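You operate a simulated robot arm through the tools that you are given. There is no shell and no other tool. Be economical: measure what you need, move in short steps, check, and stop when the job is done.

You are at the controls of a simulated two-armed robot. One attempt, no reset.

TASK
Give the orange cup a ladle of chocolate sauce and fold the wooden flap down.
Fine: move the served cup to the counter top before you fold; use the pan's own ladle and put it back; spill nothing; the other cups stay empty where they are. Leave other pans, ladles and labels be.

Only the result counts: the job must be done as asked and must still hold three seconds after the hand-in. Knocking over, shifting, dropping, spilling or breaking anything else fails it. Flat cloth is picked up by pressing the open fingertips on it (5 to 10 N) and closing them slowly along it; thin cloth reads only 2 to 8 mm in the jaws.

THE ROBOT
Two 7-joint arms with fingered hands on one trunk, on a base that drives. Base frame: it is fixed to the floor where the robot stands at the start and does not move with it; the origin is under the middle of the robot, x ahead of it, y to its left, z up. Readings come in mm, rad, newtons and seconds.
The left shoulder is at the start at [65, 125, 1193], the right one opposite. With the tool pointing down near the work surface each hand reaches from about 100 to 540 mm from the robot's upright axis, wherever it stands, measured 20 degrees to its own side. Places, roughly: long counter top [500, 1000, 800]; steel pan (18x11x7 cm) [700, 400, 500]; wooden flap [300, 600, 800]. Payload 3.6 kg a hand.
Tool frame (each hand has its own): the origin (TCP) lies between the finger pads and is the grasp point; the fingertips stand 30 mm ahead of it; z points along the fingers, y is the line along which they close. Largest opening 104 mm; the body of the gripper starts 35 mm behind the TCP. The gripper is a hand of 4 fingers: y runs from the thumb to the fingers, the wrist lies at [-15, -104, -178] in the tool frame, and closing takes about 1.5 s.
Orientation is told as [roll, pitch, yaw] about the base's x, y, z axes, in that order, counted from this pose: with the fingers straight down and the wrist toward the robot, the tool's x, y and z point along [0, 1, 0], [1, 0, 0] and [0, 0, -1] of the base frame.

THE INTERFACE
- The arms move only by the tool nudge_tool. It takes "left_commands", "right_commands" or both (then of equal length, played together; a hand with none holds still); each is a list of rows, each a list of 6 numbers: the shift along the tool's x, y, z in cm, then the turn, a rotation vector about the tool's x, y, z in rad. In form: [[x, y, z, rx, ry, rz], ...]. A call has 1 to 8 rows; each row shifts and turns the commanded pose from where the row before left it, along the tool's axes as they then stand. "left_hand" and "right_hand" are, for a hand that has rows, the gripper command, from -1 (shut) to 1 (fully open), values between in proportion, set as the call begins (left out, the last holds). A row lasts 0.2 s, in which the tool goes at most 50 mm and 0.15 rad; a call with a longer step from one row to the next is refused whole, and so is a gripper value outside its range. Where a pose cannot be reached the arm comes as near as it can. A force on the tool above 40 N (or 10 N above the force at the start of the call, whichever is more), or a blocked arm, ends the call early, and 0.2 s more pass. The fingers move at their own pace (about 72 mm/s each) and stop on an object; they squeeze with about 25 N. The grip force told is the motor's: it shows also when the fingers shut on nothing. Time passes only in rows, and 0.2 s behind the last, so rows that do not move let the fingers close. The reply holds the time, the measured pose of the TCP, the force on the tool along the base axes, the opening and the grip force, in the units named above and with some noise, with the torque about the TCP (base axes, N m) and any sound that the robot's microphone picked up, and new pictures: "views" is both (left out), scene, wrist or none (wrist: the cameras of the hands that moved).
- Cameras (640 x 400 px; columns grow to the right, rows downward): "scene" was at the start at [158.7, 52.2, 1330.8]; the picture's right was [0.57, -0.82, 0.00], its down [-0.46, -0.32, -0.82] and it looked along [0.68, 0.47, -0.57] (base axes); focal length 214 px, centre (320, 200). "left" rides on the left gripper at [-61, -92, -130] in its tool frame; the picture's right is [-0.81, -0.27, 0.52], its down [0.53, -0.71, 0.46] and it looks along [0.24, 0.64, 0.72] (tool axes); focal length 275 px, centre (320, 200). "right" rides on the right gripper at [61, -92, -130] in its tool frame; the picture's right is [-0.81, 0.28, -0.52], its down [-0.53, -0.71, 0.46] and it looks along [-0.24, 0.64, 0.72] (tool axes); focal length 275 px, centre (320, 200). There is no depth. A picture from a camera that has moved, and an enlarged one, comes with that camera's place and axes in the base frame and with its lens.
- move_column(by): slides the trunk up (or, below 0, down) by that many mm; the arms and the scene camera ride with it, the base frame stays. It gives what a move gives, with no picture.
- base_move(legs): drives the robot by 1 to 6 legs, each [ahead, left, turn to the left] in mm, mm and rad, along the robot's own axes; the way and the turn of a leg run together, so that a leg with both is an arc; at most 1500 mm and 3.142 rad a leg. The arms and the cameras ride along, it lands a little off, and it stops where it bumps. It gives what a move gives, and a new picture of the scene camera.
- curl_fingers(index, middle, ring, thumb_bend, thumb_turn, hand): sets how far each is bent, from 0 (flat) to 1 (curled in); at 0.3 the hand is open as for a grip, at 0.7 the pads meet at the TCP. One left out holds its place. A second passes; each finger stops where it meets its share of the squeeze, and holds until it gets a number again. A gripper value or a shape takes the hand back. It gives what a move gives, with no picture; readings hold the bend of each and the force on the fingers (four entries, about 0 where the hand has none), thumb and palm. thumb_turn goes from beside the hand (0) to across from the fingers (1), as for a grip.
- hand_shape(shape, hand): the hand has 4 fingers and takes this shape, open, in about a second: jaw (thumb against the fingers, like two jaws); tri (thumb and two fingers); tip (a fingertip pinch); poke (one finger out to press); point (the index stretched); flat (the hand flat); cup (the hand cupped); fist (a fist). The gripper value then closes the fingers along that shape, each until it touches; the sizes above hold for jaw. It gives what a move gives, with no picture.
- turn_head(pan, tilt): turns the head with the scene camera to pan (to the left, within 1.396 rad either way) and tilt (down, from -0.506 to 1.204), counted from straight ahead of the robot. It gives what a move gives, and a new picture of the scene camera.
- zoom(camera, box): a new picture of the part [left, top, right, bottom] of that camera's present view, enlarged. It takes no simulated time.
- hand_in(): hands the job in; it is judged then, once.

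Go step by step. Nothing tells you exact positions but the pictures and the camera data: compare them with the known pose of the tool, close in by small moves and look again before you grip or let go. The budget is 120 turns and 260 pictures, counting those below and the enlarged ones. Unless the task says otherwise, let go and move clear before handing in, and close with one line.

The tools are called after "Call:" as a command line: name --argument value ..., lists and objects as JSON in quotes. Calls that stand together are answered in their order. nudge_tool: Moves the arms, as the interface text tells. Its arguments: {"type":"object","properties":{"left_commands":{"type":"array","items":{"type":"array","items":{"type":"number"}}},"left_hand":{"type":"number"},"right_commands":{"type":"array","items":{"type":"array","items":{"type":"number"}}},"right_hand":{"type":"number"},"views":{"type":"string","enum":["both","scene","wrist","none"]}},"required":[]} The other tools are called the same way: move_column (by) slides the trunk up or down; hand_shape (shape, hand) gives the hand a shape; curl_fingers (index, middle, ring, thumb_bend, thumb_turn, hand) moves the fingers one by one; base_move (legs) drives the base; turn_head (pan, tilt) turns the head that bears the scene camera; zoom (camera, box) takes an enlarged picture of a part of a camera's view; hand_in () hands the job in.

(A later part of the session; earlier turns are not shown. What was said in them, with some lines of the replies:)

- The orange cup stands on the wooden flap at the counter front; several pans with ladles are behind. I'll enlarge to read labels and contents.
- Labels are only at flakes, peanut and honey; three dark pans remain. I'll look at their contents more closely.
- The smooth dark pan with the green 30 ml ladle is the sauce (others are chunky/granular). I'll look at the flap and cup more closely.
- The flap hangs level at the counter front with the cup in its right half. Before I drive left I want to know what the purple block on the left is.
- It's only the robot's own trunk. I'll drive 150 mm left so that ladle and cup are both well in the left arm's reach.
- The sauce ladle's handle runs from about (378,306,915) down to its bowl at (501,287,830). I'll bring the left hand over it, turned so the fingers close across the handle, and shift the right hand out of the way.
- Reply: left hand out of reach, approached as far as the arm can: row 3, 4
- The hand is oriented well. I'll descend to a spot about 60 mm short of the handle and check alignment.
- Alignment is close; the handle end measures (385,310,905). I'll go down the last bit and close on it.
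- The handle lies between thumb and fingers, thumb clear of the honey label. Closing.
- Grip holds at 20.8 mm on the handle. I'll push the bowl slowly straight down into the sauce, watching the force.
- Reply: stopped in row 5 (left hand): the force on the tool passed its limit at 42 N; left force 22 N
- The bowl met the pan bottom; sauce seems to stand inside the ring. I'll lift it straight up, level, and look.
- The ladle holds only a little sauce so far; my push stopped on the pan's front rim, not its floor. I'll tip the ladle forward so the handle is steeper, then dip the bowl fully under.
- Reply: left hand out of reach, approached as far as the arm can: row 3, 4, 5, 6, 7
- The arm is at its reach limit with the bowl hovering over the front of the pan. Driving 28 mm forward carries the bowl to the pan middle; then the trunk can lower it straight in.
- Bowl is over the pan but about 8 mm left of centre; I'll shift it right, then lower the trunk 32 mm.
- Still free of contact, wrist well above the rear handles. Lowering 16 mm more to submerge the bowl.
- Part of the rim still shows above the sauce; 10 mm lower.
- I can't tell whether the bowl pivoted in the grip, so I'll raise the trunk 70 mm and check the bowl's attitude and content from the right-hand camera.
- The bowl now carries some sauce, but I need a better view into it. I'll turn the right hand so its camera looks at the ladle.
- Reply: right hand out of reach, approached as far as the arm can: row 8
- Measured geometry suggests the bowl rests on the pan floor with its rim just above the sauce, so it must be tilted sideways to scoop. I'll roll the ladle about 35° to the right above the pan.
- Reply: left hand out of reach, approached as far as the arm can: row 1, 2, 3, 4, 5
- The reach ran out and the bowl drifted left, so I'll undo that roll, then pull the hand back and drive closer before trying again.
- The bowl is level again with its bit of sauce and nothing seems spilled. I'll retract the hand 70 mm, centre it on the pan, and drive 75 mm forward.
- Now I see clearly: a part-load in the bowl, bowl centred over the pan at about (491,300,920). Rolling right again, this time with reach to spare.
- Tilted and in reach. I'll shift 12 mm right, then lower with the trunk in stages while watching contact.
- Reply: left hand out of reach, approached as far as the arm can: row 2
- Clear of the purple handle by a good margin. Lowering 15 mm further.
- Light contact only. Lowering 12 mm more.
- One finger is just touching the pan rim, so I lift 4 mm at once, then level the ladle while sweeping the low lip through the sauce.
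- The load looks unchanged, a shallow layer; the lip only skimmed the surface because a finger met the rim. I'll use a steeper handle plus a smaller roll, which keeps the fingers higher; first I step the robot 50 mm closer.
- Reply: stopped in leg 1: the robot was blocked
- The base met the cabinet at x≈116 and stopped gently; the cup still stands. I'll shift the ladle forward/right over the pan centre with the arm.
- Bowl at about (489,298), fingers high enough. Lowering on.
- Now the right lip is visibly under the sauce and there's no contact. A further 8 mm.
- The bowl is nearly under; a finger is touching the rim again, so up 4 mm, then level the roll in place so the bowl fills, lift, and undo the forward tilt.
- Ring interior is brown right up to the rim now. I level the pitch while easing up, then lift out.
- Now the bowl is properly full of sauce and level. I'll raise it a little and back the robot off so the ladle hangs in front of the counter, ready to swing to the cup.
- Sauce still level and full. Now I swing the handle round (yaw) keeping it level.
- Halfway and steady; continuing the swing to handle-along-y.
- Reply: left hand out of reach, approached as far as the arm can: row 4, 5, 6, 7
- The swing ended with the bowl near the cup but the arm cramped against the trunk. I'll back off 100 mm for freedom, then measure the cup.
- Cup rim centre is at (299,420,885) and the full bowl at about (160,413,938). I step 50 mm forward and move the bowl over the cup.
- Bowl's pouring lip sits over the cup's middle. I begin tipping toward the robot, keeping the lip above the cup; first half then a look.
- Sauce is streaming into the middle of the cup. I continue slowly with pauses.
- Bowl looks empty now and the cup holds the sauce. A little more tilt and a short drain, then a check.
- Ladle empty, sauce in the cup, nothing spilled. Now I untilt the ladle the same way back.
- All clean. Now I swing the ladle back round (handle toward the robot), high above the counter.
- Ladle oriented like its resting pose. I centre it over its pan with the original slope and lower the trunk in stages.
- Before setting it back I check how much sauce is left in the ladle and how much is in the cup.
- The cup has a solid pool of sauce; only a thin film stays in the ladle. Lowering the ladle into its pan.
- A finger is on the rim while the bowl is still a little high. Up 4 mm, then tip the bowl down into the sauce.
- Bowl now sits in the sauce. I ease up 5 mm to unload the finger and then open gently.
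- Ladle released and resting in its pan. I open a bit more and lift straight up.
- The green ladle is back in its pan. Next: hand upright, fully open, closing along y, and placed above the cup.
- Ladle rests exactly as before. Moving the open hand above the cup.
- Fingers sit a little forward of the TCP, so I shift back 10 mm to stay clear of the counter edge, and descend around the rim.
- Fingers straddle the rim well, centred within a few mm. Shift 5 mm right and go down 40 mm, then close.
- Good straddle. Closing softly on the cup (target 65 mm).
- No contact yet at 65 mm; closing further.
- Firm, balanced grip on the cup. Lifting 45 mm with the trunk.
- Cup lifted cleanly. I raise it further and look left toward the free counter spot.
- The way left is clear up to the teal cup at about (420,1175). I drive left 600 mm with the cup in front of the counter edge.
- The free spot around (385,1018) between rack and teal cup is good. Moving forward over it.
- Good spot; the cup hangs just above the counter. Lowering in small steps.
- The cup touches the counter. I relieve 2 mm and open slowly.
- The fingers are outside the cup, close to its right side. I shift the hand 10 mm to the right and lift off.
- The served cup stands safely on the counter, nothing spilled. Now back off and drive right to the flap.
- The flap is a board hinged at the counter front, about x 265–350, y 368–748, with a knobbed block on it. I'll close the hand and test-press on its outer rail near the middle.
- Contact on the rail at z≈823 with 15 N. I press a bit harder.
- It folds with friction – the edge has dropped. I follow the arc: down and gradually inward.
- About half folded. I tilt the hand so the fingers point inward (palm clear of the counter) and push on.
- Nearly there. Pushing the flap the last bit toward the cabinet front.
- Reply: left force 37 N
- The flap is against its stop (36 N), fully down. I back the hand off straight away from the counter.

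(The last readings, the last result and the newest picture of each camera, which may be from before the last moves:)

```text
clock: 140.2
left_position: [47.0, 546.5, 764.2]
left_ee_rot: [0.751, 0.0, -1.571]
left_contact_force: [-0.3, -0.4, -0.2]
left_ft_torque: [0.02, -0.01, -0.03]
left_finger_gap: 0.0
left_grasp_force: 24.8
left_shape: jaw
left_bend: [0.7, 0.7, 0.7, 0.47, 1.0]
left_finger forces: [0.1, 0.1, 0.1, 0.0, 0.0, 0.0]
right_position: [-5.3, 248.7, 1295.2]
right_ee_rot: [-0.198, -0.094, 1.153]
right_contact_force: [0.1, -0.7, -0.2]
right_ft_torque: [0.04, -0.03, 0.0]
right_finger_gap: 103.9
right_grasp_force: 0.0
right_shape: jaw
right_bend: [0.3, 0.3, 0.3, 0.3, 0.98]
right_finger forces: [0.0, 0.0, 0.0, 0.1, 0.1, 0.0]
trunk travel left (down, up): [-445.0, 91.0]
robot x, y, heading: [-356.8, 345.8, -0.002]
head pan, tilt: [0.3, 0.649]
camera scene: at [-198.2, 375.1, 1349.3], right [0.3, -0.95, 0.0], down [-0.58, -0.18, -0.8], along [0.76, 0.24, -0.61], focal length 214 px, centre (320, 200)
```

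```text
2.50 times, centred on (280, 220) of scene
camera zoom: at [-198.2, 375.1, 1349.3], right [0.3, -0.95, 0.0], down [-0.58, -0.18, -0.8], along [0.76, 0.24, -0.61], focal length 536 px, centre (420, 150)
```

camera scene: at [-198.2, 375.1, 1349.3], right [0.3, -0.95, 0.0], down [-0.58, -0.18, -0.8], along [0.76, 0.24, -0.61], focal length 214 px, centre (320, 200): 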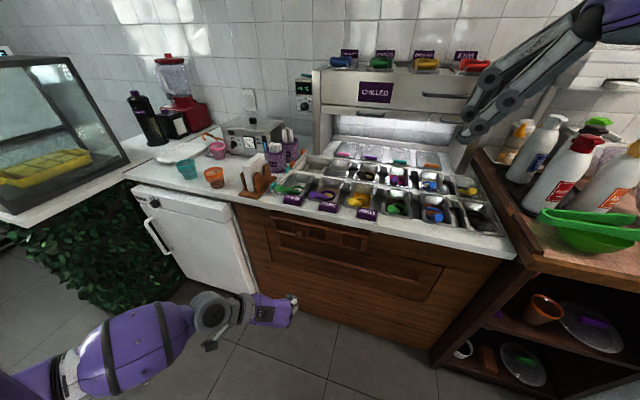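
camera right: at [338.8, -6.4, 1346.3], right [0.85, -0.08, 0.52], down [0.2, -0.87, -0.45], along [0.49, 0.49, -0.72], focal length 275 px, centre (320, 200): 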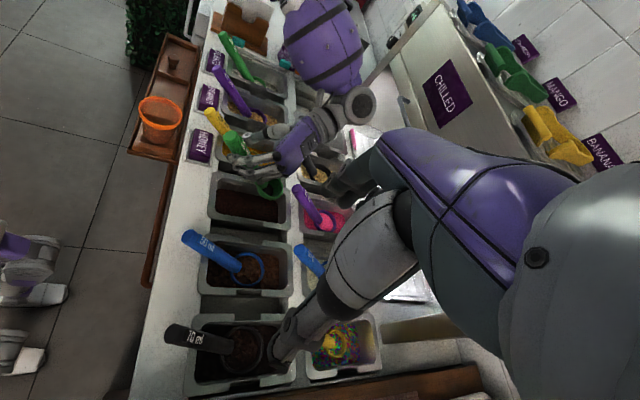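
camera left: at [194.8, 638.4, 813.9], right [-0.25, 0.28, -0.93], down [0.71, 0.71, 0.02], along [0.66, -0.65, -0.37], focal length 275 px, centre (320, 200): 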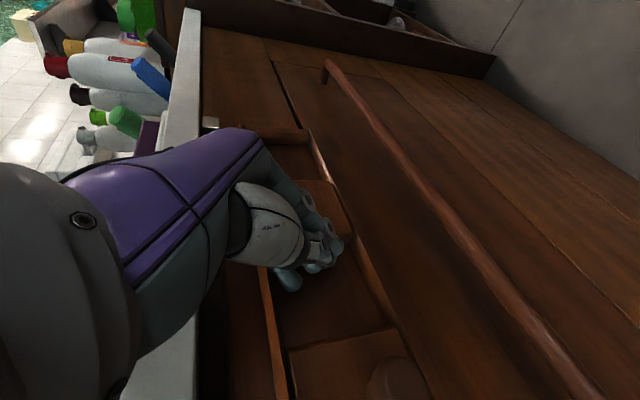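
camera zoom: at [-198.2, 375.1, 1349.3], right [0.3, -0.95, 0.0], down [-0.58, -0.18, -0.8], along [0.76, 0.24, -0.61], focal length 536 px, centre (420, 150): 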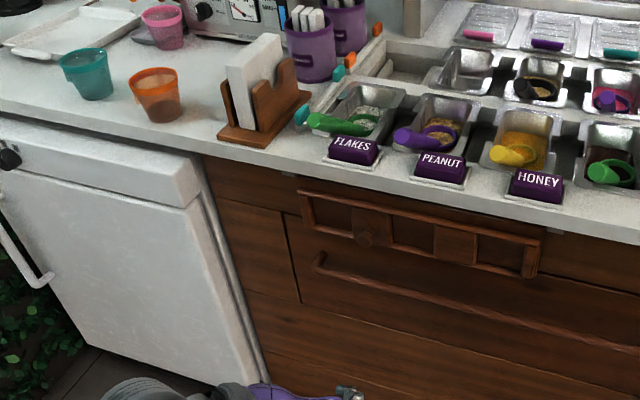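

The flap hangs flat against the cabinet, and the cup stands on the counter. One last look at the pans, the ladle and the cup.

Call:
zoom --camera "scene" --box '[280, 150, 510, 250]'

Call:
zoom --camera "scene" --box '[170, 140, 260, 210]'

Call:
zoom --camera "scene" --box '[240, 200, 400, 300]'

```text
2.78 times, centred on (395, 200) of scene
camera zoom: at [-198.2, 375.1, 1349.3], right [0.3, -0.95, 0.0], down [-0.58, -0.18, -0.8], along [0.76, 0.24, -0.61], focal length 597 px, centre (111, 200)
```

zoom: 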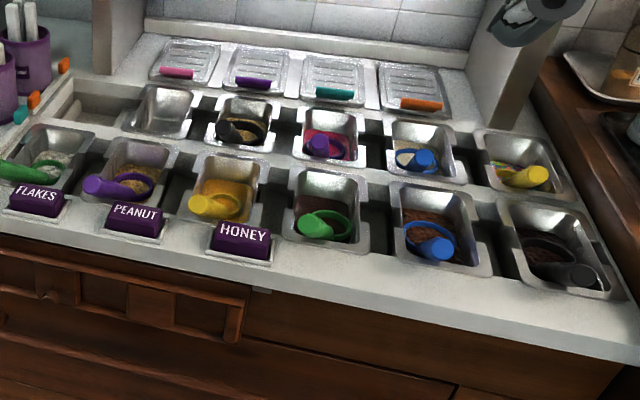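

```text
5.71 times, centred on (215, 175) of scene
camera zoom: at [-198.2, 375.1, 1349.3], right [0.3, -0.95, 0.0], down [-0.58, -0.18, -0.8], along [0.76, 0.24, -0.61], focal length 1226 px, centre (920, 343)
```

zoom: 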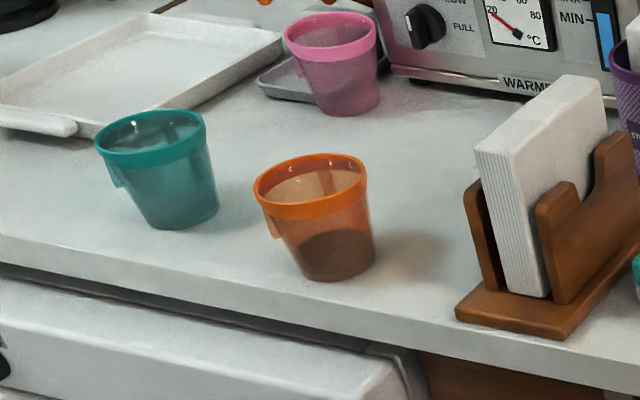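

```text
4.00 times, centred on (320, 250) of scene
camera zoom: at [-198.2, 375.1, 1349.3], right [0.3, -0.95, 0.0], down [-0.58, -0.18, -0.8], along [0.76, 0.24, -0.61], focal length 858 px, centre (320, 0)
```

zoom: 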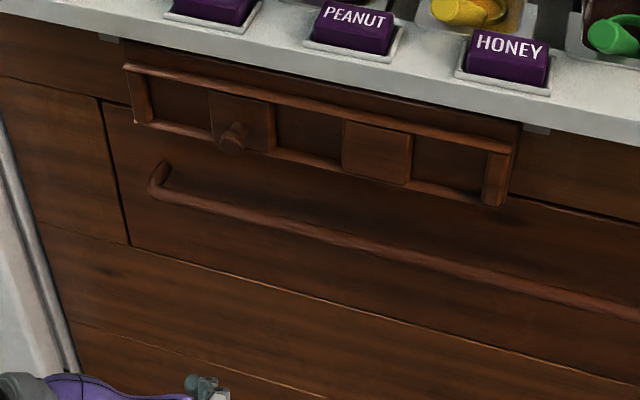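

Everything is in its final place: the orange cup holds a clear layer of sauce on the counter, the ladle is in its pan, the flap is down and the other cups are untouched. Handing in.

Call:
hand_in

```text
The job is handed in.
```

The orange cup now holds a ladle of chocolate sauce and stands on the counter. The green 30 ml ladle is back in its pan with a thin film of sauce left in it, and the wooden flap is folded down; I saw no spills.
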